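You operate a simulated robot arm through the tools that you are given. There is no shell and no other tool. Be economical: measure what you need, move in short steps, check, and stop when the job is done.

You run a simulated two-armed robot. Do the job below in one go: nothing can be reset, and whatever is moved stays where it is left.

Task
Take the brass plug on the top of the wooden cabinet and put it away on the free end of the press bench. Then take the white plastic pipe and put it on top of the green-capped valve. Then take the yellow tray and leave it on the top of the grey platform. Then take the tape measure and put it on the pale board. Then lift the boiler flap open. The order counts. Set down upright: white plastic pipe, tape measure.

It is judged by the outcome, as a careful person would: the job done as asked, and still so three seconds after it is handed in. It fails if anything else is knocked over, pushed out of place, dropped, spilled or broken.

Robot
Two 7-joint arms with two-finger parallel grippers on one trunk, on a base that drives. Base frame: it is fixed to the floor where the robot stands at the start and does not move with it; the origin is under the middle of the robot, x ahead of it, y to its left, z up; the surface under the hand at the start is at about z = 700. Readings come in mm, rad, newtons and seconds.
The left shoulder is at the start at [80, 131, 947], the right one opposite. With the tool pointing down near the work surface each hand reaches from about 380 to 840 mm from the robot's upright axis, wherever it stands, measured 20 degrees to its own side. Places, roughly: boiler flap [600, 1800, 1200]; brass plug (4x4x4 cm) [700, 0, 700]; free end of the press bench [-2500, -2400, 900]; green-capped valve [500, 250, 750]; pale board (26x20x2 cm) [700, -900, 500]; tape measure (8x5x7 cm) [400, 900, 700]; top of the grey platform [-2400, 1200, 500]; white plastic pipe (3x3x6 cm) [600, 500, 700]; yellow tray (13x9x5 cm) [-4500, 1200, 1100]. Payload 1.57 kg a hand.
Tool frame (each hand has its own): the origin (TCP) lies between the finger pads and is the grasp point; the fingertips stand 30 mm ahead of it; z points along the fingers, y is the line along which they close. The gripper opens to 110 mm. The fingers are 24 mm wide and 12 mm thick; the gripper's body (48 by 112 mm) begins 78 mm behind the TCP.
Orientation is told as [roll, pitch, yaw] about the base's x, y, z axes, in that order, counted from this pose: with the fingers straight down and closing along the base's y, the tool's x points along the base's -x, its y along +y and its z along -z.

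Tools
- The arms move only by the tool apply_moves. It takes "left_commands", "right_commands" or both (then of equal length, played together; a hand with none holds still); each is a list that holds one entry, the list of rows, each a list of 7 numbers: the shift along the tool's x, y, z in mm, then the turn, a rotation vector about the tool's x, y, z in rad, then the gripper command, from -1 (shut) to 1 (fully open), values between in proportion. In form: [[[tx, ty, tz, ax, ay, az, claw], ...]]. A call has 1 to 10 rows; each row shifts and turns the commanded pose from where the row before left it, along the tool's axes as they then stand. A row lasts 0.2 s, in which the tool goes at most 50 mm and 0.15 rad; a call with a longer step from one row to the next is refused whole, and so is a gripper value outside its range. Where a pose cannot be reached the arm comes as near as it can. A force on the tool above 40 N (or 10 N above the force at the start of the call, whichever is more), or a blocked arm, ends the call early, and 0.2 s more pass. The fingers move at their own pace (about 108 mm/s each) and stop on an object; they squeeze with about 42 N. The grip force told is the motor's: it shows also when the fingers shut on nothing. Time passes only in rows, and 0.2 s behind the last, so rows that do not move let the fingers close. The reply holds the time, the measured pose of the TCP, the force on the tool along the base axes, the opening and the grip force, in the units named above and with some noise, with the torque about the TCP (base axes, N m) and any sound that the robot's microphone picked up, and new pictures: "pictures" is both (left out), scene, wrist or none (wrist: the cameras of the hands that moved).
- Cameras (640 x 400 px; columns grow to the right, rows downward): "scene" is now at [-56.8, -6.3, 1405.5]; the picture's right is [-0.06, -1.00, 0.00], its down [-0.68, 0.04, -0.73] and it looks along [0.73, -0.05, -0.68] (base axes); focal length 214 px, centre (320, 200). "left" rides on the left gripper at [70, -16, -141] in its tool frame; the picture's right is [0.23, 0.97, 0.00], its down [-0.86, 0.20, -0.48] and it looks along [-0.47, 0.11, 0.88] (tool axes); focal length 222 px, centre (320, 200). "right" rides on the right gripper at [70, 16, -141] in its tool frame; the picture's right is [-0.23, 0.97, 0.00], its down [-0.86, -0.20, -0.48] and it looks along [-0.47, -0.11, 0.88] (tool axes); focal length 222 px, centre (320, 200). There is no depth. A picture from a camera that has moved, and an enlarged one, comes with that camera's place and axes in the base frame and with its lens.
- steer(legs): drives the robot by 1 to 6 legs, each [ahead, left, turn to the left] in mm, mm and rad, along the robot's own axes; the way and the turn of a leg run together, so that a leg with both is an arc; at most 1500 mm and 3.142 rad a leg. The arms and the cameras ride along, it lands a little off, and it stops where it bumps. It gives what a move gives, and a new picture of the scene camera.
- pan_tilt(pan, tilt): turns the head with the scene camera to pan (to the left, within 1.902 rad either way) and tilt (down, from -0.506 to 1.204), counted from straight ahead of the robot. It gives what a move gives, and a new picture of the scene camera.
- zoom(camera, box): a new picture of the part [left, top, right, bottom] of that camera's present view, enlarged. The clock stands still meanwhile.
- close_job(): hands the job in; it is judged then, once.

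Go step by step. Nothing tells you exact positions but the pictures and the camera data: compare them with the known pose of the tool, close in by small moves and look again before you grip or let go. The budget is 165 turns and 260 pictures, counting those below and the enlarged ones. Unless the task says otherwise, let go and move clear before handing in.

The tools are called after "Call:" as name(argument=value, ...) on one line, values as JSON. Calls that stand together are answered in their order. apply_moves: Moves the arms, as the interface text tells. Its arguments: {"type":"object","properties":{"left_commands":{"type":"array","items":{"type":"array","items":{"type":"array","items":{"type":"number"}}}},"right_commands":{"type":"array","items":{"type":"array","items":{"type":"array","items":{"type":"number"}}}},"pictures":{"type":"string","enum":["both","scene","wrist","none"]}},"required":[]} The other tools are called the same way: steer (legs) drives the base; pan_tilt (pan, tilt) turns the head that bears the scene camera; zoom (camera, box) takes an enlarged picture of a part of a camera's view; close_job () hands the job in.

At the start:

```text
clock: 0.0
left_tool_pos: [514.6, 347.3, 967.5]
left_orientation: [0.0, 0.001, 0.0]
left_wrist_force: [1.0, -0.2, 0.1]
left_ft_torque: [0.0, 0.01, 0.03]
left_grip_width: 110.1
left_grasp_force: 0.1
right_tool_pos: [589.5, -138.5, 968.3]
right_orientation: [-0.001, 0.001, 0.001]
right_wrist_force: [0.3, -0.2, 0.0]
right_ft_torque: [0.03, -0.03, -0.02]
right_grip_width: 110.2
right_grasp_force: 0.0
robot x, y, heading: [-4.2, 0.4, -0.005]
head pan, tilt: [-0.065, 0.752]
```

scene: 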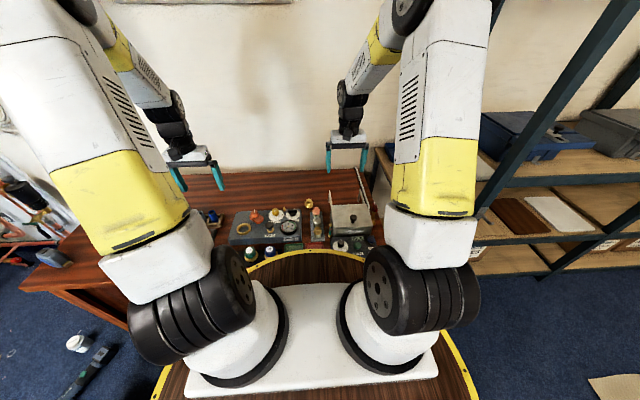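
right: 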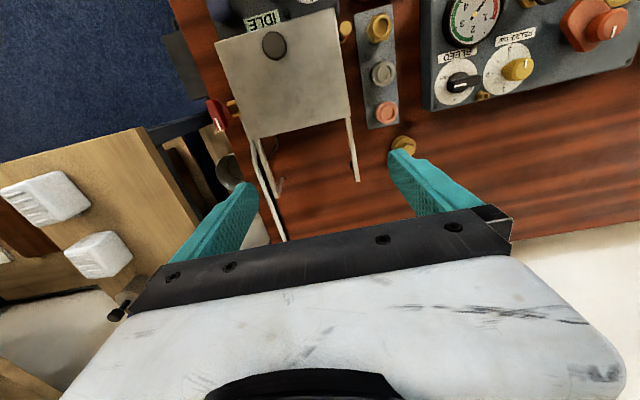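
left: 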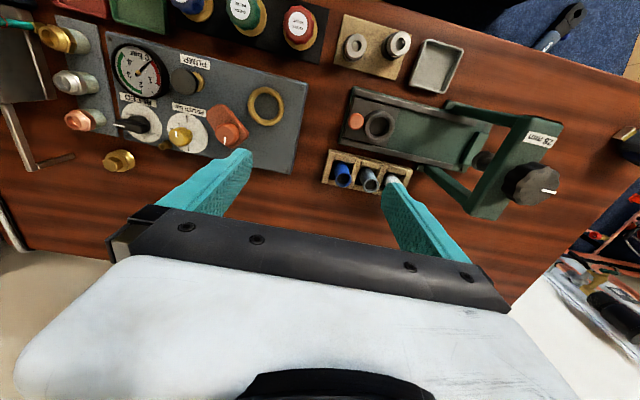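

I see the control desk in front, with the brass plug at about [655, 2] from both wrist views, and a rack of three tubes near [570, 490]. I'll look closer at these before moving.

Call:
zoom(camera="left", box=[0, 0, 320, 200])

Call:
zoom(camera="left", box=[300, 60, 540, 210])

Call:
zoom(camera="right", box=[320, 60, 480, 160])

```text
2.00 times, centred on (160, 100) of left
camera zoom: at [444.7, 329.8, 1110.2], right [-0.23, 0.97, 0.0], down [0.86, 0.2, 0.48], along [0.47, 0.11, -0.88], focal length 444 px, centre (640, 400)
```

zoom: 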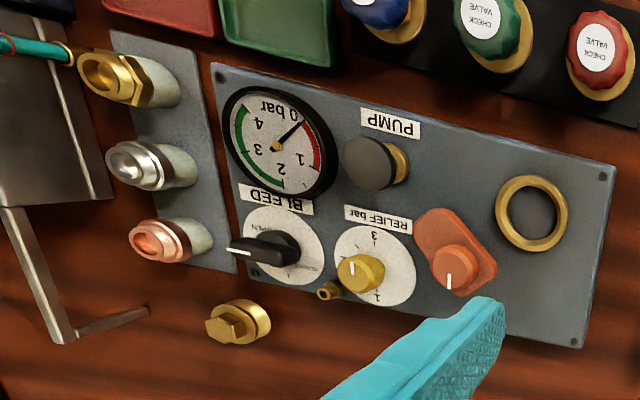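

```text
2.67 times, centred on (420, 135) of left
camera zoom: at [444.7, 329.8, 1110.2], right [-0.23, 0.97, 0.0], down [0.86, 0.2, 0.48], along [0.47, 0.11, -0.88], focal length 592 px, centre (53, 373)
```

zoom: 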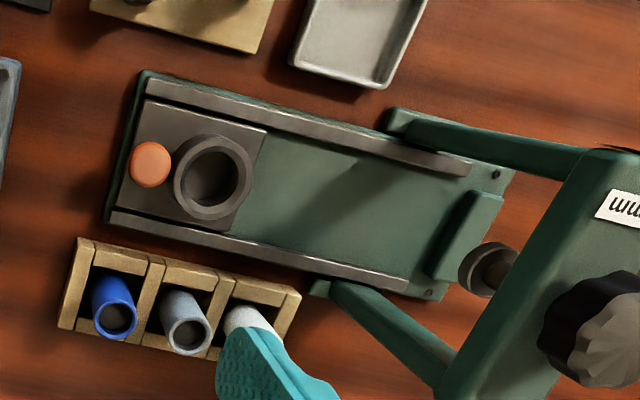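

```text
4.00 times, centred on (400, 110) of right
camera zoom: at [519.3, -121.6, 1110.1], right [0.23, 0.97, 0.0], down [0.86, -0.2, 0.48], along [0.47, -0.11, -0.88], focal length 888 px, centre (0, 560)
```

zoom: 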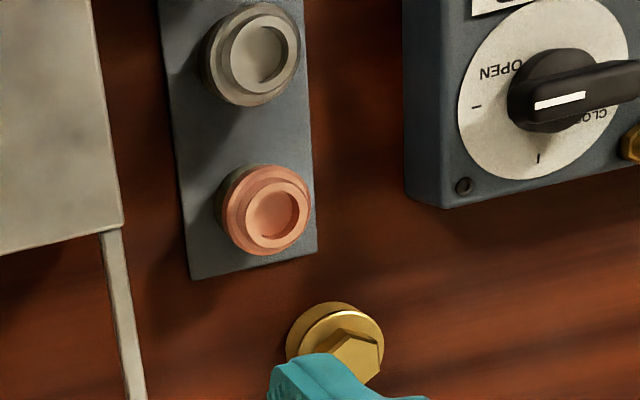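

The plug is free-standing, hex head up, on the desk top. I'm moving the right hand above it with a moderate opening, then looking again.

Call:
apply_moves(right_commands=[[[-13, 28, 27, 0, 0, 0, 0.3], [-13, 28, 27, 0, 0, 0, 0.3], [-13, 28, 27, 0, 0, 0, 0.3], [-13, 28, 27, 0, 0, 0, 0.3], [-13, 28, 27, 0, 0, 0, 0.3]]], pictures="wrist")

Call:
zoom(camera="right", box=[200, 60, 440, 210])

```text
clock: 1.2
left_tool_pos: [514.9, 347.2, 967.6]
left_orientation: [0.0, 0.0, 0.001]
left_wrist_force: [-0.6, 0.6, 0.3]
left_ft_torque: [0.0, 0.0, -0.01]
left_grip_width: 110.0
left_grasp_force: 0.0
right_tool_pos: [656.3, 1.7, 832.0]
right_orientation: [0.002, 0.0, 0.0]
right_wrist_force: [-0.6, 0.4, -0.3]
right_ft_torque: [0.04, 0.05, 0.04]
right_grip_width: 71.7
right_grasp_force: 0.1
robot x, y, heading: [2.4, 1.1, -0.007]
head pan, tilt: [-0.065, 0.752]
camera right: at [585.2, 19.1, 973.8], right [0.23, 0.97, 0.0], down [0.85, -0.2, 0.48], along [0.47, -0.11, -0.88], focal length 222 px, centre (320, 200)
```

right: 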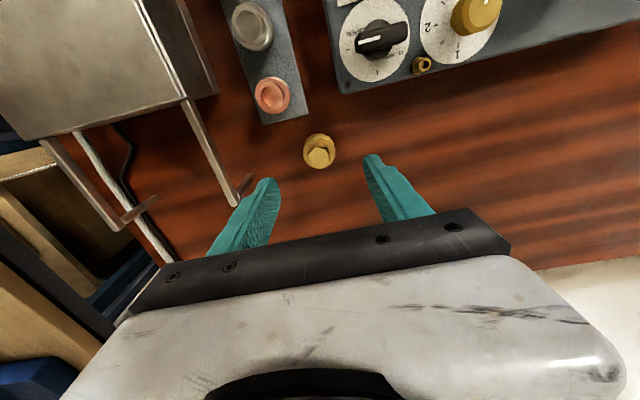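

```text
2.67 times, centred on (320, 135) of right
camera zoom: at [585.2, 19.1, 973.8], right [0.23, 0.97, 0.0], down [0.85, -0.2, 0.48], along [0.47, -0.11, -0.88], focal length 592 px, centre (320, 373)
```

zoom: 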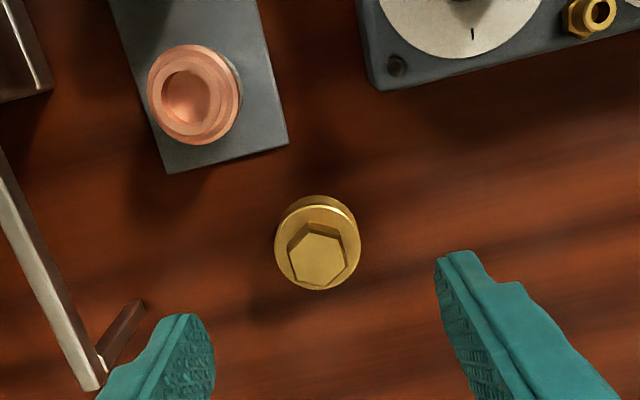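

The plug sits at about [662, 0] with its top near 740, so I'm lowering to a TCP height of about 738 in two stages.

Call:
apply_moves(right_commands=[[[-3, -1, 25, 0, 0, 0, 0.3], [-3, -1, 25, 0, 0, 0, 0.3], [0, 0, 22, 0, 0, 0, 0.3], [0, 0, 20, 0, 0, 0, 0.3]]], pictures="wrist")

```text
clock: 2.2
left_tool_pos: [514.4, 347.9, 968.4]
left_orientation: [0.0, 0.001, -0.001]
left_wrist_force: [0.0, 1.0, 0.6]
left_ft_torque: [0.0, -0.02, -0.02]
left_grip_width: 109.8
left_grasp_force: 0.1
right_tool_pos: [659.9, -0.2, 740.4]
right_orientation: [0.002, 0.0, 0.0]
right_wrist_force: [0.2, 0.8, 0.2]
right_ft_torque: [0.02, 0.0, 0.05]
right_grip_width: 71.4
right_grasp_force: 0.0
robot x, y, heading: [-0.7, -0.4, -0.004]
head pan, tilt: [-0.065, 0.752]
camera right: at [590.9, 16.6, 882.7], right [0.23, 0.97, 0.0], down [0.85, -0.2, 0.48], along [0.47, -0.11, -0.88], focal length 222 px, centre (320, 200)
```

right: 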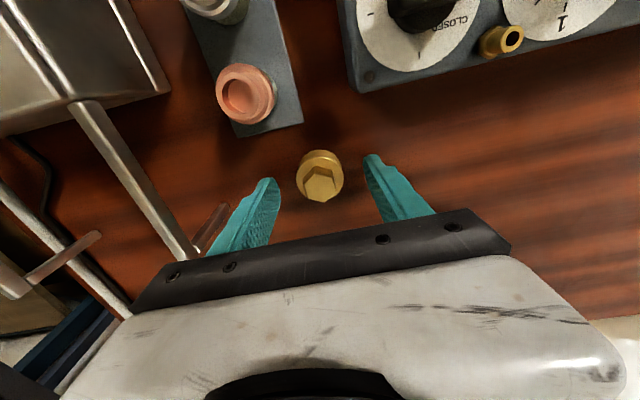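

The plug is centred between the fingers. I'm lowering a little and closing.

Call:
apply_moves(right_commands=[[[1, 1, 5, 0, 0, 0, 0.3], [0, 0, 0, 0, 0, 0, -1], [0, 0, 0, 0, 0, 0, -1], [0, 0, 0, 0, 0, 0, -1], [0, 0, -20, 0, 0, 0, -1], [0, 0, -40, 0, 0, 0, -1], [0, 0, -40, 0, 0, 0, -1], [0, 0, -40, 0, 0, 0, -1]]], pictures="wrist")

```text
clock: 4.0
left_tool_pos: [514.4, 347.7, 967.7]
left_orientation: [-0.001, 0.001, 0.0]
left_wrist_force: [-0.8, 0.5, -0.7]
left_ft_torque: [0.02, 0.01, 0.0]
left_grip_width: 110.2
left_grasp_force: 0.1
right_tool_pos: [658.5, 0.4, 876.4]
right_orientation: [0.001, 0.003, 0.001]
right_wrist_force: [1.0, 0.0, -0.6]
right_ft_torque: [0.0, 0.01, 0.02]
right_grip_width: 36.7
right_grasp_force: 42.0
robot x, y, heading: [0.3, 2.6, -0.001]
head pan, tilt: [-0.065, 0.752]
camera right: at [589.5, 17.2, 1018.0], right [0.23, 0.97, 0.0], down [0.86, -0.2, 0.48], along [0.46, -0.11, -0.88], focal length 222 px, centre (320, 200)
```

right: 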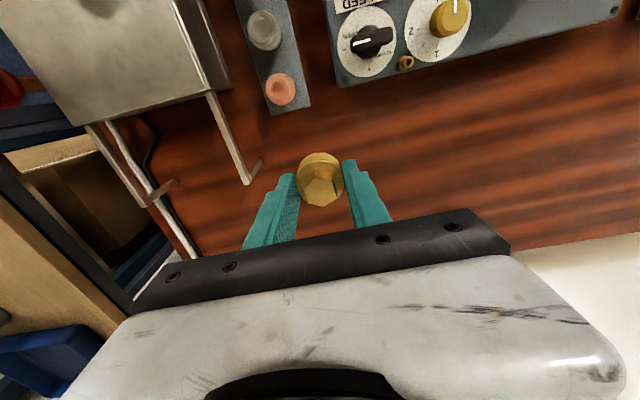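

The plug is held (36.7 mm). I'm raising the hand clear and looking around for the driving route.

Call:
apply_moves(right_commands=[[[30, -20, -35, 0, 0, 0, -1], [30, -20, -35, 0, 0, 0, -1], [30, -20, -35, 0, 0, 0, -1], [30, -10, -20, 0, 0, 0, -1]]], pictures="none")

Call:
pan_tilt(pan=-1.2, tilt=0.5)

Call:
pan_tilt(pan=-1.9, tilt=0.4)

Call:
pan_tilt(pan=1.2, tilt=0.4)

Call:
pan_tilt(pan=1.9, tilt=0.4)

```text
refused: row 1 steps farther than a row can; nothing moved
```

```text
clock: 5.4
left_tool_pos: [514.1, 347.1, 966.9]
left_orientation: [0.0, -0.002, 0.0]
left_wrist_force: [-0.2, 0.7, 0.1]
left_ft_torque: [0.04, -0.01, -0.01]
left_grip_width: 109.9
left_grasp_force: 0.0
right_tool_pos: [659.5, 0.5, 874.6]
right_orientation: [0.0, -0.002, -0.001]
right_wrist_force: [0.0, 0.3, -0.8]
right_ft_torque: [0.0, 0.03, -0.01]
right_grip_width: 36.6
right_grasp_force: 41.8
robot x, y, heading: [-0.1, -0.7, 0.004]
head pan, tilt: [-1.201, 0.499]
camera scene: at [-106.4, -85.8, 1427.6], right [-0.93, -0.36, 0.0], down [-0.17, 0.45, -0.88], along [0.32, -0.82, -0.48], focal length 214 px, centre (320, 200)
```

scene: 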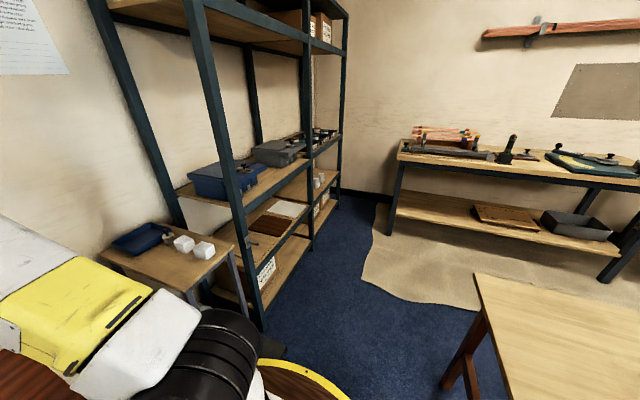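

```text
clock: 6.4
left_tool_pos: [513.6, 347.4, 968.7]
left_orientation: [0.0, 0.0, 0.0]
left_wrist_force: [-0.4, 0.0, -0.2]
left_ft_torque: [0.02, 0.0, 0.02]
left_grip_width: 110.0
left_grasp_force: 0.1
right_tool_pos: [659.4, 0.2, 875.2]
right_orientation: [-0.001, 0.0, -0.001]
right_wrist_force: [0.0, 0.6, -1.1]
right_ft_torque: [-0.04, 0.0, 0.0]
right_grip_width: 36.6
right_grasp_force: 42.1
robot x, y, heading: [0.4, -3.3, -0.001]
head pan, tilt: [-1.901, 0.4]
camera scene: at [-169.2, -88.7, 1436.8], right [-0.95, 0.32, 0.0], down [0.13, 0.37, -0.92], along [-0.3, -0.87, -0.39], focal length 214 px, centre (320, 200)
```

scene: 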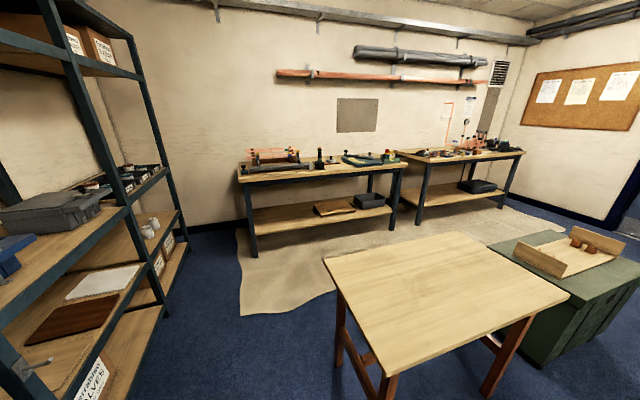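

```text
clock: 9.1
left_tool_pos: [513.0, 346.8, 968.4]
left_orientation: [0.0, 0.001, 0.0]
left_wrist_force: [-0.1, -0.6, -1.1]
left_ft_torque: [-0.03, 0.01, 0.02]
left_grip_width: 110.2
left_grasp_force: 0.0
right_tool_pos: [658.9, 0.2, 874.6]
right_orientation: [0.0, 0.0, 0.0]
right_wrist_force: [-0.1, -0.6, 0.1]
right_ft_torque: [0.0, -0.01, -0.02]
right_grip_width: 36.7
right_grasp_force: 42.0
robot x, y, heading: [-0.7, 4.1, -0.004]
head pan, tilt: [1.201, 0.4]
camera scene: at [-105.8, 85.3, 1436.8], right [0.93, -0.36, 0.0], down [-0.14, -0.36, -0.92], along [0.33, 0.86, -0.39], focal length 214 px, centre (320, 200)
```

scene: 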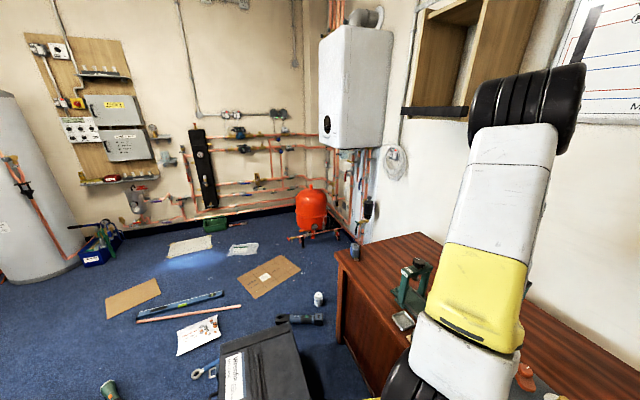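

```text
clock: 10.2
left_tool_pos: [514.3, 347.7, 968.4]
left_orientation: [-0.001, -0.001, 0.001]
left_wrist_force: [1.0, 0.1, -0.5]
left_ft_torque: [0.0, 0.0, 0.0]
left_grip_width: 110.1
left_grasp_force: 0.1
right_tool_pos: [658.6, 0.3, 875.8]
right_orientation: [-0.001, 0.0, -0.002]
right_wrist_force: [0.1, -0.1, -0.6]
right_ft_torque: [-0.03, 0.0, 0.02]
right_grip_width: 36.7
right_grasp_force: 42.8
robot x, y, heading: [1.0, -1.8, -0.0]
head pan, tilt: [1.901, 0.4]
camera scene: at [-169.2, 86.7, 1436.8], right [0.95, 0.32, 0.0], down [0.13, -0.37, -0.92], along [-0.3, 0.87, -0.39], focal length 214 px, centre (320, 200)
```

scene: 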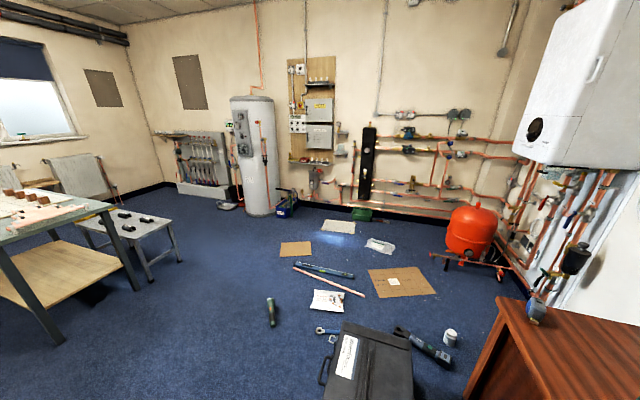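

Plug held. The benches stand along the right wall, the grey platform is behind-left. I'm zooming on the second bench's near end, where the drop place should be.

Call:
apply_moves(right_commands=[[[30, -20, -25, 0, 0, 0, -1], [30, -20, -25, 0, 0, 0, -1], [30, -20, -25, 0, 0, 0, -1], [30, -20, -25, 0, 0, 0, -1], [30, -20, -25, 0, 0, 0, -1], [30, -20, -25, 0, 0, 0, -1]]], pictures="none")

Call:
pan_tilt(pan=-1.9, tilt=0.4)

Call:
zoom(camera="scene", box=[380, 80, 540, 180])

Call:
zoom(camera="scene", box=[230, 110, 420, 230])

```text
clock: 11.6
left_tool_pos: [515.3, 347.0, 967.0]
left_orientation: [0.0, -0.001, 0.0]
left_wrist_force: [-0.7, -0.3, -0.5]
left_ft_torque: [0.0, 0.04, 0.06]
left_grip_width: 110.1
left_grasp_force: 0.0
right_tool_pos: [478.2, -117.6, 1025.3]
right_orientation: [0.002, 0.003, 0.0]
right_wrist_force: [-0.6, -0.2, -0.7]
right_ft_torque: [-0.07, 0.04, -0.01]
right_grip_width: 36.6
right_grasp_force: 41.5
robot x, y, heading: [2.0, -0.7, 0.002]
head pan, tilt: [1.901, 0.4]
```

```text
clock: 14.7
left_tool_pos: [515.0, 346.6, 967.4]
left_orientation: [0.0, 0.001, 0.0]
left_wrist_force: [-0.1, 0.6, -0.2]
left_ft_torque: [-0.01, 0.01, 0.02]
left_grip_width: 110.2
left_grasp_force: 0.0
right_tool_pos: [478.4, -117.4, 1027.3]
right_orientation: [-0.001, -0.001, 0.0]
right_wrist_force: [0.5, 0.1, -1.1]
right_ft_torque: [0.01, 0.03, 0.0]
right_grip_width: 36.8
right_grasp_force: 42.0
robot x, y, heading: [-3.1, -4.1, 0.004]
head pan, tilt: [-1.901, 0.4]
camera scene: at [-169.3, -88.7, 1436.8], right [-0.95, 0.32, 0.0], down [0.13, 0.37, -0.92], along [-0.3, -0.87, -0.39], focal length 214 px, centre (320, 200)
```

scene: 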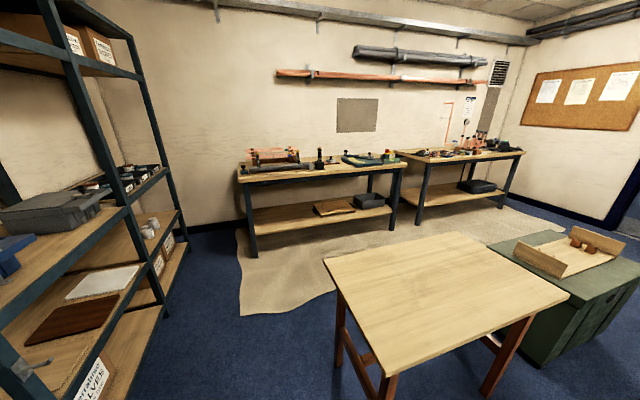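

```text
4.00 times, centred on (460, 130) of scene
camera zoom: at [-169.3, -88.7, 1436.8], right [-0.95, 0.32, 0.0], down [0.13, 0.37, -0.92], along [-0.3, -0.87, -0.39], focal length 858 px, centre (-240, 480)
```

zoom: 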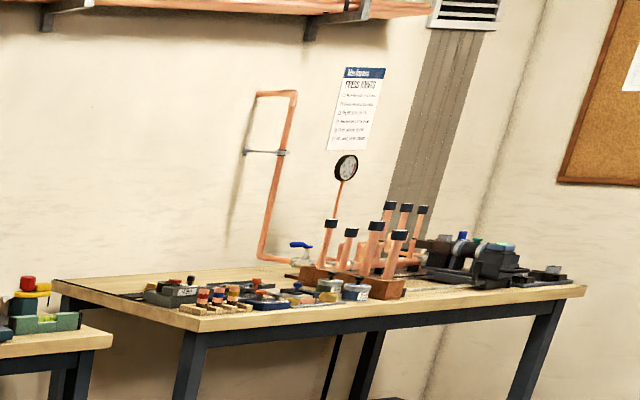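

```text
3.33 times, centred on (325, 170) of scene
camera zoom: at [-169.3, -88.7, 1436.8], right [-0.95, 0.32, 0.0], down [0.13, 0.37, -0.92], along [-0.3, -0.87, -0.39], focal length 715 px, centre (303, 300)
```

zoom: 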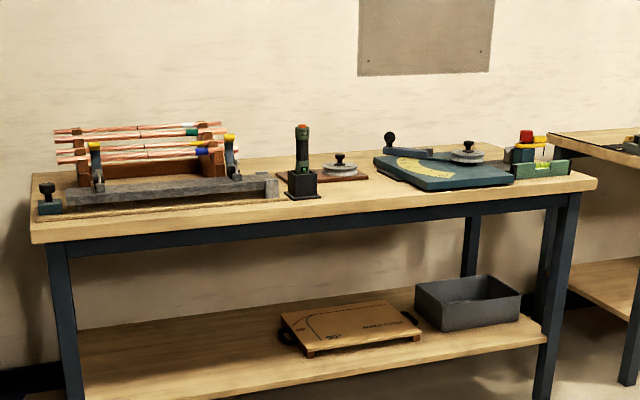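

The press bench is the second one (press-joints poster). I'm tucking the hands in, then turning right and driving down the corridor between the table and the shelf.

Call:
apply_moves(left_commands=[[[25, 0, -20, 0, 0, 0, 1], [25, 0, -20, 0, 0, 0, 1], [25, 0, -20, 0, 0, 0, 1], [25, 0, -20, 0, 0, 0, 1]]], right_commands=[[[15, -20, -10, 0, 0, 0, -1], [15, -20, -10, 0, 0, 0, -1], [15, -20, -10, 0, 0, 0, -1], [15, -20, -10, 0, 0, 0, -1]]], pictures="none")

Call:
steer(legs=[[0, 0, -1.571], [650, 0, 0]])

Call:
pan_tilt(pan=-0.9, tilt=0.5)

```text
clock: 15.7
left_tool_pos: [415.9, 347.8, 1049.6]
left_orientation: [0.001, 0.0, 0.0]
left_wrist_force: [1.7, 0.2, -0.4]
left_ft_torque: [-0.03, 0.06, 0.0]
left_grip_width: 110.0
left_grasp_force: 0.1
right_tool_pos: [419.4, -200.2, 1066.5]
right_orientation: [0.002, 0.0, 0.0]
right_wrist_force: [1.0, 1.0, -0.2]
right_ft_torque: [0.0, 0.01, 0.01]
right_grip_width: 37.0
right_grasp_force: 42.4
robot x, y, heading: [-2.6, 2.2, 0.001]
head pan, tilt: [-1.901, 0.4]
```

```text
clock: 22.5
left_tool_pos: [384.4, -845.4, 1049.4]
left_orientation: [0.0, 0.0, -1.449]
left_wrist_force: [-0.2, 0.0, 0.2]
left_ft_torque: [-0.02, 0.01, 0.03]
left_grip_width: 110.1
left_grasp_force: 0.1
right_tool_pos: [-158.4, -916.3, 1065.8]
right_orientation: [0.002, 0.002, -1.449]
right_wrist_force: [0.3, -0.6, -0.9]
right_ft_torque: [0.06, 0.0, 0.02]
right_grip_width: 36.9
right_grasp_force: 41.8
robot x, y, heading: [-13.3, -475.1, -1.448]
head pan, tilt: [-1.901, 0.4]
stopped in leg 2: the robot was blocked; the commanded pose is now the measured one
camera scene: at [-118.0, -318.9, 1436.8], right [0.21, 0.98, 0.0], down [0.38, -0.08, -0.92], along [-0.9, 0.19, -0.39], focal length 214 px, centre (320, 200)
```

scene: 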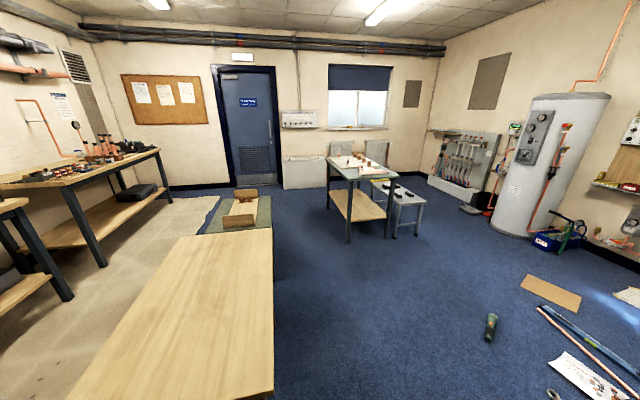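

```text
clock: 23.7
left_tool_pos: [384.4, -844.4, 1049.8]
left_orientation: [0.0, 0.0, -1.448]
left_wrist_force: [0.1, 0.2, -0.4]
left_ft_torque: [-0.03, 0.01, -0.01]
left_grip_width: 109.8
left_grasp_force: 0.1
right_tool_pos: [-158.6, -916.6, 1065.7]
right_orientation: [0.002, -0.001, -1.448]
right_wrist_force: [0.6, -0.3, -1.8]
right_ft_torque: [-0.02, 0.03, 0.04]
right_grip_width: 36.5
right_grasp_force: 42.2
robot x, y, heading: [-9.8, -476.3, -1.448]
head pan, tilt: [-0.901, 0.499]
camera scene: at [-91.5, -402.4, 1427.6], right [-0.71, 0.7, 0.0], down [0.34, 0.34, -0.88], along [-0.62, -0.62, -0.48], focal length 214 px, centre (320, 200)
```

scene: 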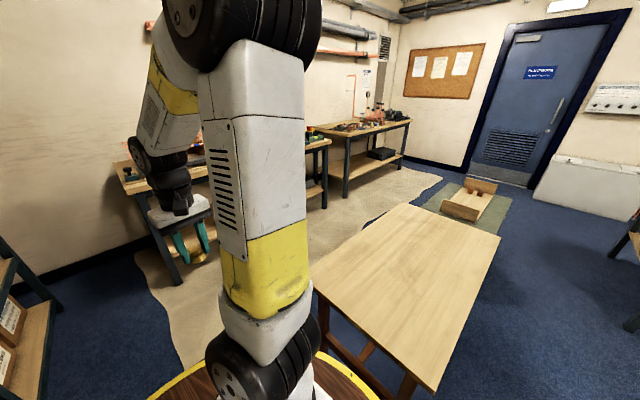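

The drive was blocked; I need to see what touches. Looking to the robot's left, at the shelf.

Call:
pan_tilt(pan=0.9, tilt=0.6)

Call:
pan_tilt(pan=0.0, tilt=1.1)

```text
clock: 25.5
left_tool_pos: [386.1, -845.3, 1049.4]
left_orientation: [0.001, 0.001, -1.448]
left_wrist_force: [-0.5, -0.6, -0.2]
left_ft_torque: [0.01, -0.01, 0.01]
left_grip_width: 110.1
left_grasp_force: 0.1
right_tool_pos: [-158.0, -916.2, 1065.3]
right_orientation: [0.001, 0.001, -1.449]
right_wrist_force: [0.3, -0.9, 0.0]
right_ft_torque: [-0.04, -0.02, -0.01]
right_grip_width: 36.4
right_grasp_force: 42.1
robot x, y, heading: [-13.0, -474.2, -1.452]
head pan, tilt: [0.901, 0.6]
camera scene: at [47.9, -383.8, 1418.5], right [-0.52, -0.85, 0.0], down [-0.48, 0.29, -0.83], along [0.7, -0.43, -0.56], focal length 214 px, centre (320, 200)
```

scene: 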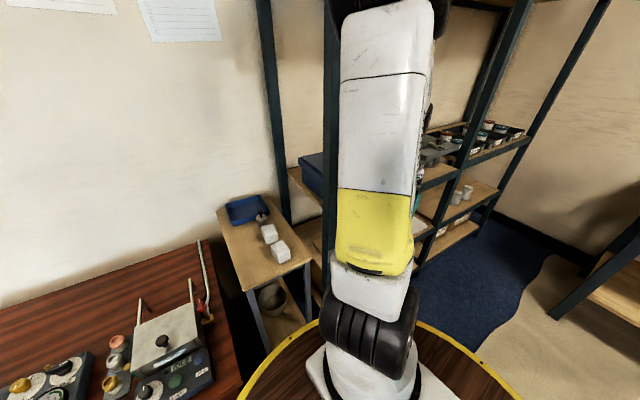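

```text
clock: 26.7
left_tool_pos: [385.1, -845.6, 1049.7]
left_orientation: [-0.001, 0.0, -1.449]
left_wrist_force: [-0.1, -0.9, 0.1]
left_ft_torque: [0.02, -0.02, 0.01]
left_grip_width: 110.1
left_grasp_force: 0.1
right_tool_pos: [-158.0, -916.0, 1066.6]
right_orientation: [-0.001, -0.001, -1.446]
right_wrist_force: [0.0, 0.0, -1.1]
right_ft_torque: [-0.03, 0.02, -0.02]
right_grip_width: 36.7
right_grasp_force: 41.7
robot x, y, heading: [-12.1, -474.2, -1.448]
head pan, tilt: [0.0, 1.1]
camera scene: at [-19.8, -400.4, 1379.9], right [-0.99, -0.12, 0.0], down [-0.11, 0.88, -0.45], along [0.06, -0.45, -0.89], focal length 214 px, centre (320, 200)
```

scene: 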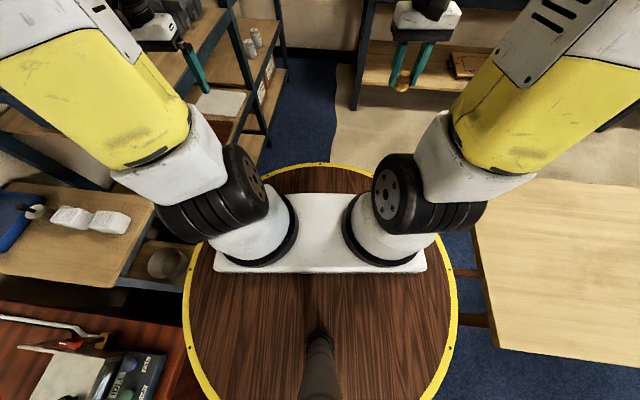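

The left elbow seems close to the shelf post. I'll back off a little, square up and shift toward the table side.

Call:
steer(legs=[[-100, 0, -0.12], [0, -70, 0]])

Call:
pan_tilt(pan=0.7, tilt=-0.2)

```text
clock: 28.5
left_tool_pos: [260.4, -789.0, 1049.2]
left_orientation: [0.0, -0.002, -1.564]
left_wrist_force: [0.6, 0.5, -0.4]
left_ft_torque: [-0.03, 0.02, -0.02]
left_grip_width: 110.0
left_grasp_force: 0.0
right_tool_pos: [-287.4, -797.8, 1066.0]
right_orientation: [-0.001, 0.0, -1.566]
right_wrist_force: [0.7, -0.5, -1.6]
right_ft_torque: [0.0, 0.01, 0.0]
right_grip_width: 36.7
right_grasp_force: 42.1
robot x, y, heading: [-89.3, -372.6, -1.567]
head pan, tilt: [0.0, 1.1]
camera scene: at [-89.3, -301.5, 1379.9], right [-1.0, -0.01, 0.0], down [0.0, 0.89, -0.45], along [0.0, -0.45, -0.89], focal length 214 px, centre (320, 200)
```

scene: 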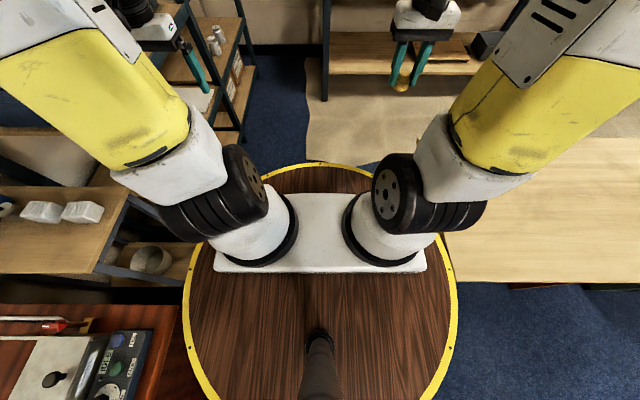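

```text
clock: 30.0
left_tool_pos: [259.9, -791.1, 1049.4]
left_orientation: [0.0, 0.001, -1.566]
left_wrist_force: [0.2, -0.2, 0.0]
left_ft_torque: [0.03, 0.0, 0.03]
left_grip_width: 110.0
left_grasp_force: 0.0
right_tool_pos: [-287.5, -796.2, 1066.7]
right_orientation: [0.001, -0.001, -1.566]
right_wrist_force: [-0.2, 0.0, -0.7]
right_ft_torque: [0.0, -0.01, -0.02]
right_grip_width: 36.8
right_grasp_force: 42.0
robot x, y, heading: [-90.8, -376.6, -1.565]
head pan, tilt: [0.7, -0.201]
camera scene: at [-35.8, -301.8, 1491.1], right [-0.76, -0.65, 0.0], down [0.13, -0.15, -0.98], along [0.63, -0.75, 0.2], focal length 214 px, centre (320, 200)
```

scene: 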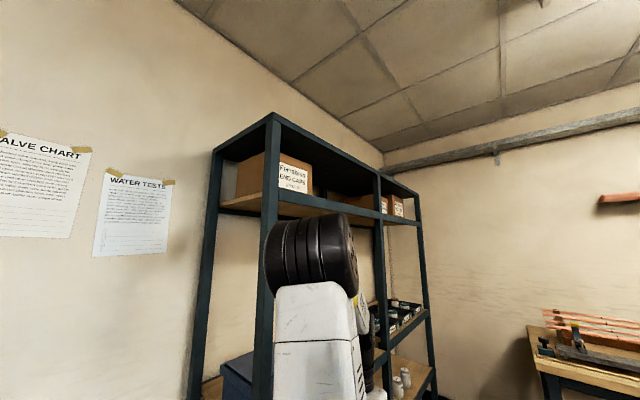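

Now squared up at x about -90, with clearance both sides. Driving ahead past the table.

Call:
steer(legs=[[900, 0, 0]])

```text
clock: 34.7
left_tool_pos: [261.2, -1695.6, 1049.5]
left_orientation: [0.001, 0.0, -1.571]
left_wrist_force: [0.4, -0.1, -0.1]
left_ft_torque: [-0.02, -0.03, 0.0]
left_grip_width: 110.0
left_grasp_force: 0.0
right_tool_pos: [-286.6, -1700.3, 1066.2]
right_orientation: [0.0, 0.0, -1.57]
right_wrist_force: [0.4, 0.3, -0.1]
right_ft_torque: [0.01, -0.01, 0.01]
right_grip_width: 36.7
right_grasp_force: 41.8
robot x, y, heading: [-86.2, -1279.7, -1.572]
head pan, tilt: [0.7, -0.201]
camera scene: at [-33.1, -1205.8, 1491.2], right [-0.77, -0.64, 0.0], down [0.13, -0.15, -0.98], along [0.63, -0.75, 0.2], focal length 214 px, centre (320, 200)
```

scene: 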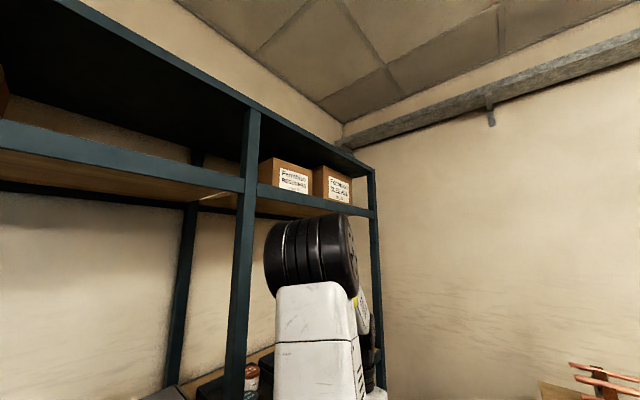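

Clear. Now strafing right along the benches to the press bench's near end.

Call:
steer(legs=[[0, -1500, 0], [0, -550, 0]])

Call:
pan_tilt(pan=-0.25, tilt=0.5)

```text
clock: 44.9
left_tool_pos: [-1787.9, -1701.8, 1049.7]
left_orientation: [-0.001, 0.0, -1.568]
left_wrist_force: [-0.4, -0.3, -0.3]
left_ft_torque: [0.01, 0.0, -0.01]
left_grip_width: 110.2
left_grasp_force: 0.0
right_tool_pos: [-2336.6, -1708.5, 1067.1]
right_orientation: [0.001, 0.0, -1.568]
right_wrist_force: [-0.2, 0.9, -0.3]
right_ft_torque: [0.02, 0.04, -0.01]
right_grip_width: 36.7
right_grasp_force: 41.8
robot x, y, heading: [-2138.7, -1286.3, -1.565]
head pan, tilt: [0.7, -0.201]
camera scene: at [-2083.7, -1212.5, 1491.2], right [-0.76, -0.65, 0.0], down [0.13, -0.15, -0.98], along [0.63, -0.75, 0.2], focal length 214 px, centre (320, 200)
```

scene: 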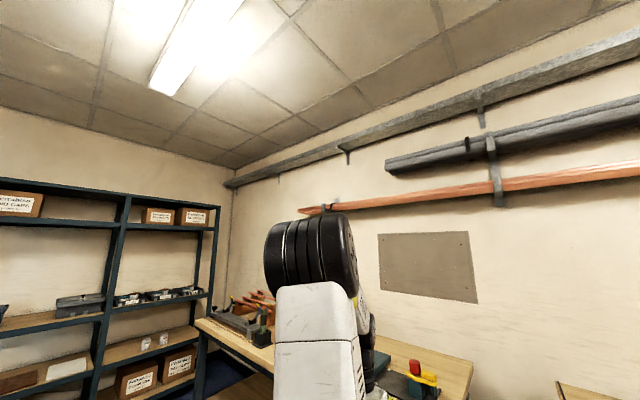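

```text
clock: 46.1
left_tool_pos: [-1788.6, -1701.2, 1049.4]
left_orientation: [-0.001, -0.001, -1.568]
left_wrist_force: [-0.1, 0.1, 0.0]
left_ft_torque: [-0.01, 0.0, 0.03]
left_grip_width: 110.0
left_grasp_force: 0.1
right_tool_pos: [-2337.3, -1708.2, 1065.5]
right_orientation: [0.001, 0.0, -1.568]
right_wrist_force: [-0.5, -0.5, -0.7]
right_ft_torque: [0.02, 0.01, 0.01]
right_grip_width: 36.8
right_grasp_force: 41.6
robot x, y, heading: [-2136.2, -1288.2, -1.565]
head pan, tilt: [-0.25, 0.499]
camera scene: at [-2159.7, -1237.3, 1427.7], right [-0.97, 0.24, 0.0], down [0.12, 0.46, -0.88], along [-0.21, -0.85, -0.48], focal length 214 px, centre (320, 200)
```

scene: 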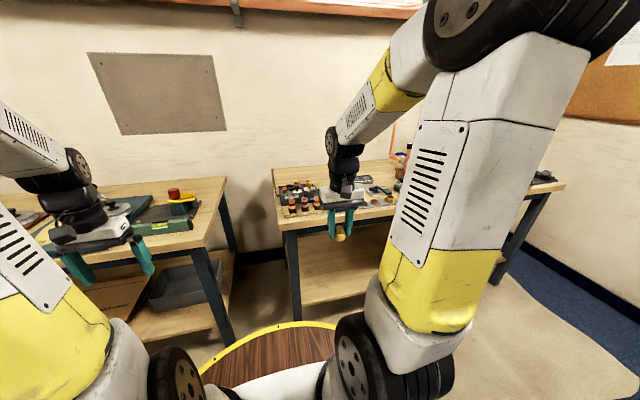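

I'm at the press bench. Zooming to find its free area.

Call:
zoom(camera="scene", box=[260, 140, 420, 240])

Call:
zoom(camera="right", box=[0, 0, 640, 400])

```text
4.00 times, centred on (340, 190) of scene
camera zoom: at [-2159.7, -1237.3, 1427.7], right [-0.97, 0.24, 0.0], down [0.12, 0.46, -0.88], along [-0.21, -0.85, -0.48], focal length 858 px, centre (240, 240)
```

zoom: 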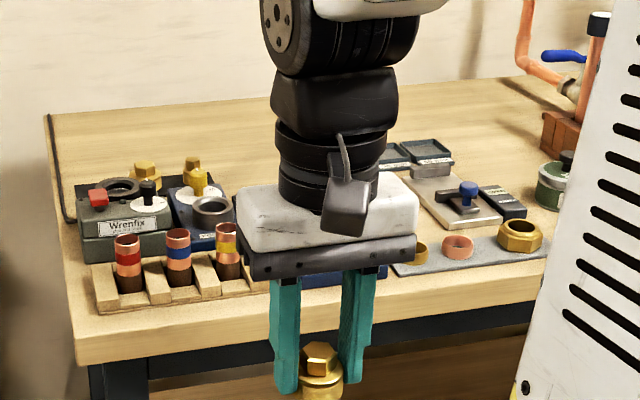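

```text
1.00 times, centred on (320, 200) of right (not enlarged: the box is as wide or as high as the picture)
camera zoom: at [-2320.4, -1637.0, 1208.6], right [0.97, -0.22, 0.0], down [-0.2, -0.86, 0.48], along [-0.11, -0.47, -0.88], focal length 222 px, centre (320, 200)
```

zoom: 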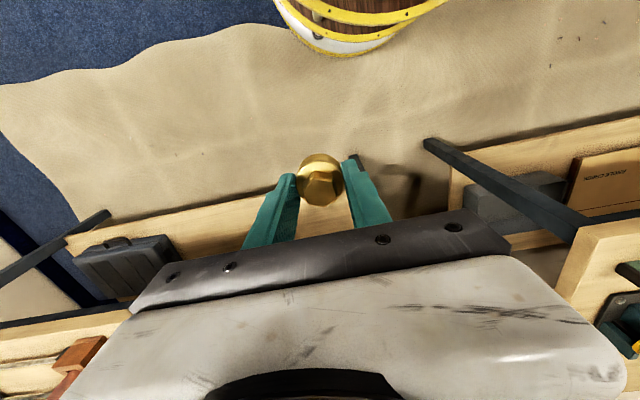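

The free area is the bench's left end behind the press items, around [-2400, -2430]. I'm raising the hands and driving closer.

Call:
apply_moves(left_commands=[[[0, 0, -35, 0, 0, 0, 1], [0, 0, -35, 0, 0, 0, 1], [0, 0, -35, 0, 0, 0, 1]]], right_commands=[[[0, 0, -25, 0, 0, 0, -1], [0, 0, -25, 0, 0, 0, -1], [0, 0, -25, 0, 0, 0, -1]]], pictures="none")

Call:
steer(legs=[[290, 0, 0]])

Call:
zoom(camera="right", box=[0, 0, 640, 400])

```text
clock: 46.9
left_tool_pos: [-1789.2, -1701.3, 1153.5]
left_orientation: [0.001, -0.001, -1.567]
left_wrist_force: [0.0, 0.1, -0.4]
left_ft_torque: [0.03, 0.01, -0.02]
left_grip_width: 109.9
left_grasp_force: 0.1
right_tool_pos: [-2336.0, -1707.7, 1142.0]
right_orientation: [0.001, 0.002, -1.568]
right_wrist_force: [0.0, -0.7, -0.9]
right_ft_torque: [0.03, 0.0, 0.01]
right_grip_width: 36.9
right_grasp_force: 42.2
robot x, y, heading: [-2136.6, -1285.2, -1.571]
head pan, tilt: [-0.25, 0.499]
```

```text
clock: 48.9
left_tool_pos: [-1786.8, -1988.3, 1153.5]
left_orientation: [0.0, 0.0, -1.568]
left_wrist_force: [1.2, 0.0, -0.2]
left_ft_torque: [-0.04, 0.02, -0.01]
left_grip_width: 109.9
left_grasp_force: 0.1
right_tool_pos: [-2334.2, -1994.3, 1141.3]
right_orientation: [0.0, 0.0, -1.567]
right_wrist_force: [0.1, -0.6, -2.0]
right_ft_torque: [0.0, 0.01, 0.01]
right_grip_width: 36.5
right_grasp_force: 42.1
robot x, y, heading: [-2135.3, -1577.1, -1.569]
head pan, tilt: [-0.25, 0.499]
camera scene: at [-2159.0, -1524.9, 1427.6], right [-0.97, 0.24, 0.0], down [0.12, 0.46, -0.88], along [-0.21, -0.85, -0.48], focal length 214 px, centre (320, 200)
```

scene: 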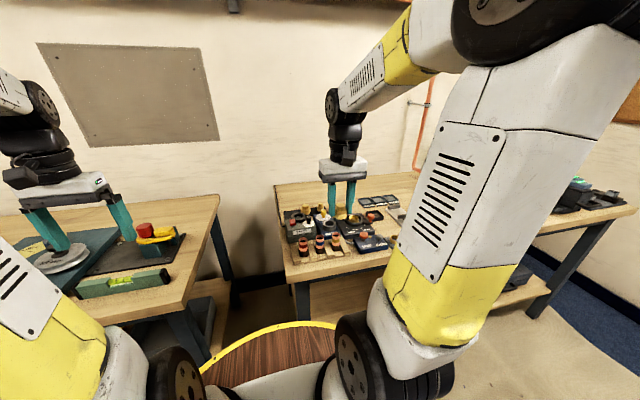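

```text
1.00 times, centred on (320, 200) of right (not enlarged: the box is as wide or as high as the picture)
camera zoom: at [-2319.1, -1924.1, 1283.5], right [0.97, -0.22, 0.0], down [-0.2, -0.86, 0.48], along [-0.11, -0.47, -0.88], focal length 222 px, centre (320, 200)
```

zoom: 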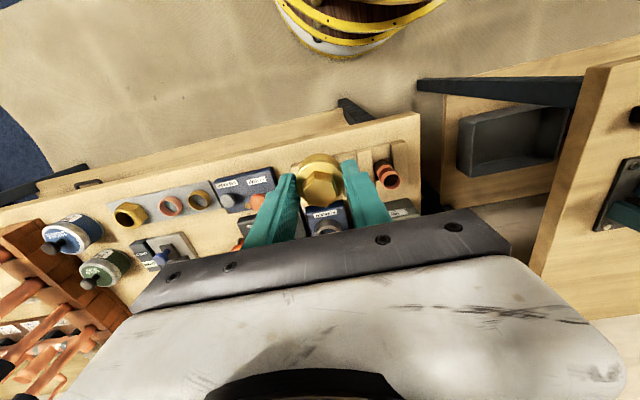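

Zooming on the free strip behind the items and the region right of them.

Call:
zoom(camera="scene", box=[260, 160, 420, 260])

Call:
pan_tilt(pan=-1.3, tilt=0.4)

```text
4.00 times, centred on (340, 210) of scene
camera zoom: at [-2159.0, -1524.9, 1427.6], right [-0.97, 0.24, 0.0], down [0.12, 0.46, -0.88], along [-0.21, -0.85, -0.48], focal length 858 px, centre (240, 160)
```

zoom: 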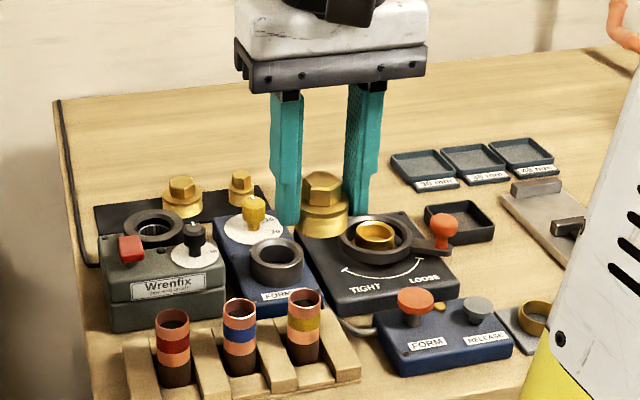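

```text
clock: 50.2
left_tool_pos: [-1786.7, -1989.3, 1153.3]
left_orientation: [-0.001, -0.001, -1.567]
left_wrist_force: [0.0, -0.3, -0.2]
left_ft_torque: [-0.01, 0.05, 0.0]
left_grip_width: 109.8
left_grasp_force: 0.0
right_tool_pos: [-2335.3, -1996.1, 1141.2]
right_orientation: [0.0, 0.0, -1.566]
right_wrist_force: [-0.5, -0.2, 0.1]
right_ft_torque: [0.0, 0.01, 0.04]
right_grip_width: 36.8
right_grasp_force: 42.0
robot x, y, heading: [-2138.2, -1576.1, -1.568]
head pan, tilt: [-1.3, 0.4]
camera scene: at [-2225.9, -1461.9, 1436.8], right [-0.27, 0.96, 0.0], down [0.37, 0.11, -0.92], along [-0.89, -0.25, -0.39], focal length 214 px, centre (320, 200)
```

scene: 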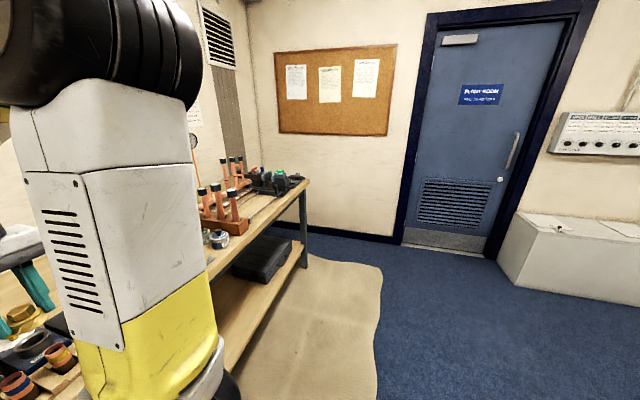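

The free spot [-2490, -2410] lies between the fittings and the small trays, behind the TIGHT/LOOSE block. I'm shifting the base slightly right and ahead to reach it.

Call:
steer(legs=[[45, -75, 0]])

Call:
apply_moves(right_commands=[[[-49, 0, 0, 0, 0, 0, -1], [-49, 0, 0, 0, 0, 0, -1], [-45, -10, 0, 0, 0, 0, -1], [-45, -15, 0, 0, 0, 0, -1], [-45, -15, 0, 0, 0, 0, -1], [-40, -15, 0, 0, 0, 0, -1], [-40, -15, 0, 0, 0, 0, -1], [-30, -10, 0, 0, 0, 0, -1]]], pictures="wrist")

Call:
pan_tilt(pan=-0.3, tilt=0.6)

Call:
zoom(camera="scene", box=[240, 140, 400, 240])

```text
clock: 51.3
left_tool_pos: [-1863.0, -2032.6, 1153.7]
left_orientation: [-0.001, -0.001, -1.567]
left_wrist_force: [1.1, 1.0, 0.0]
left_ft_torque: [-0.01, 0.01, 0.02]
left_grip_width: 109.6
left_grasp_force: 0.1
right_tool_pos: [-2408.8, -2040.6, 1141.6]
right_orientation: [0.0, 0.0, -1.568]
right_wrist_force: [-0.3, -0.6, -0.5]
right_ft_torque: [0.0, -0.01, 0.01]
right_grip_width: 36.8
right_grasp_force: 41.3
robot x, y, heading: [-2213.0, -1622.1, -1.564]
head pan, tilt: [-1.3, 0.4]
camera scene: at [-2301.2, -1507.1, 1436.8], right [-0.27, 0.96, 0.0], down [0.37, 0.11, -0.92], along [-0.89, -0.25, -0.39], focal length 214 px, centre (320, 200)
```

scene: 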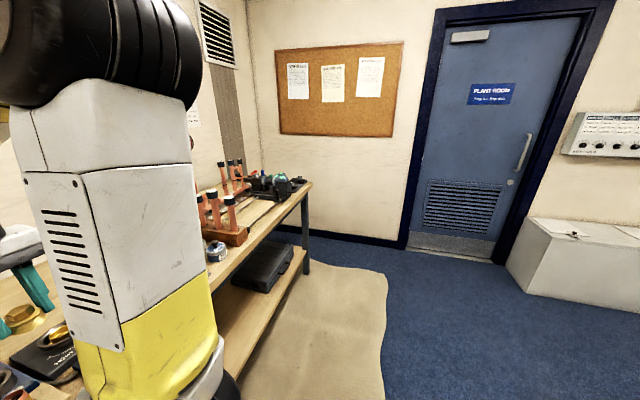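

```text
clock: 53.1
left_tool_pos: [-1862.4, -2034.9, 1153.0]
left_orientation: [0.001, -0.002, -1.565]
left_wrist_force: [0.3, 0.3, -0.2]
left_ft_torque: [-0.03, 0.03, 0.01]
left_grip_width: 110.0
left_grasp_force: 0.0
right_tool_pos: [-2485.1, -2374.8, 1138.5]
right_orientation: [-0.001, 0.0, -1.567]
right_wrist_force: [-0.2, 0.8, -1.2]
right_ft_torque: [-0.03, -0.02, 0.0]
right_grip_width: 36.7
right_grasp_force: 41.9
right hand out of reach, approached as far as the arm can: row 8
robot x, y, heading: [-2213.7, -1622.1, -1.567]
head pan, tilt: [-1.3, 0.4]
camera right: at [-2469.9, -2303.7, 1280.3], right [0.97, -0.22, 0.0], down [-0.2, -0.86, 0.48], along [-0.11, -0.46, -0.88], focal length 222 px, centre (320, 200)
```

right: 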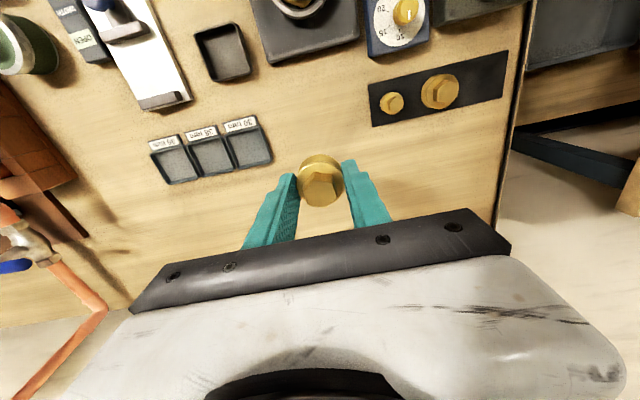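

```text
clock: 54.4
left_tool_pos: [-1863.1, -2033.3, 1154.0]
left_orientation: [0.0, 0.0, -1.565]
left_wrist_force: [0.6, 0.0, 0.0]
left_ft_torque: [0.01, -0.02, 0.01]
left_grip_width: 109.9
left_grasp_force: 0.0
right_tool_pos: [-2486.3, -2374.7, 1139.4]
right_orientation: [0.0, 0.001, -1.567]
right_wrist_force: [-0.5, 0.0, -1.6]
right_ft_torque: [0.01, 0.01, 0.01]
right_grip_width: 36.8
right_grasp_force: 42.3
robot x, y, heading: [-2213.4, -1625.1, -1.568]
head pan, tilt: [-0.3, 0.6]
camera scene: at [-2238.1, -1566.7, 1418.6], right [-0.96, 0.29, 0.0], down [0.17, 0.54, -0.83], along [-0.24, -0.79, -0.56], focal length 214 px, centre (320, 200)
```

scene: 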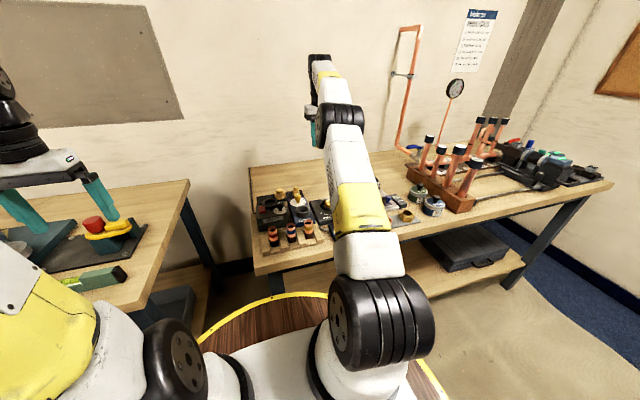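

```text
4.00 times, centred on (320, 190) of scene
camera zoom: at [-2238.1, -1566.7, 1418.6], right [-0.96, 0.29, 0.0], down [0.17, 0.54, -0.83], along [-0.24, -0.79, -0.56], focal length 858 px, centre (320, 240)
```

zoom: 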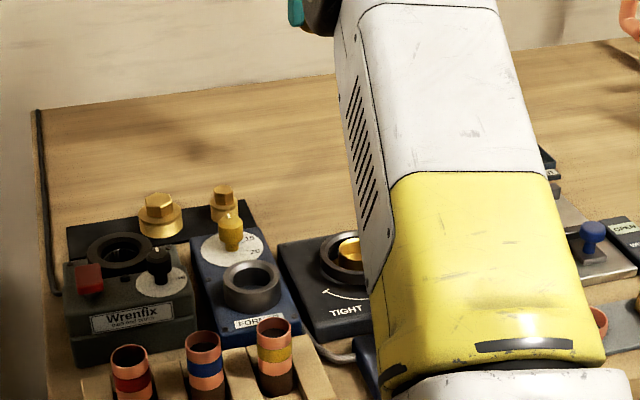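

The spot right beneath the plug is free wood, about 80 mm clear either side. Lowering to just above the bench.

Call:
apply_moves(right_commands=[[[0, 0, 40, 0, 0, 0, -1], [0, 0, 40, 0, 0, 0, -1], [0, 0, 40, 0, 0, 0, -1], [0, 0, 40, 0, 0, 0, -1], [0, 0, 20, 0, 0, 0, -1]]], pictures="wrist")

```text
clock: 55.6
left_tool_pos: [-1863.4, -2034.7, 1154.1]
left_orientation: [0.0, -0.001, -1.567]
left_wrist_force: [0.2, 0.8, 0.5]
left_ft_torque: [-0.01, 0.01, -0.02]
left_grip_width: 109.9
left_grasp_force: 0.1
right_tool_pos: [-2485.9, -2371.6, 958.2]
right_orientation: [0.0, 0.001, -1.567]
right_wrist_force: [0.0, -0.1, -0.3]
right_ft_torque: [0.0, 0.02, -0.01]
right_grip_width: 36.8
right_grasp_force: 42.2
robot x, y, heading: [-2211.5, -1617.3, -1.566]
head pan, tilt: [-0.3, 0.6]
camera right: at [-2469.6, -2301.2, 1099.0], right [0.97, -0.22, 0.0], down [-0.2, -0.86, 0.48], along [-0.11, -0.47, -0.88], focal length 222 px, centre (320, 200)
```

right: 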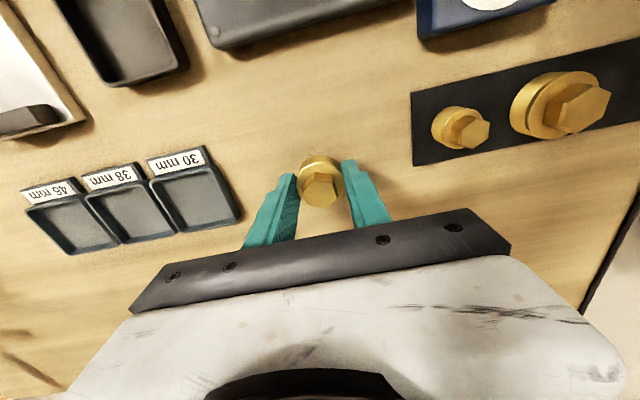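

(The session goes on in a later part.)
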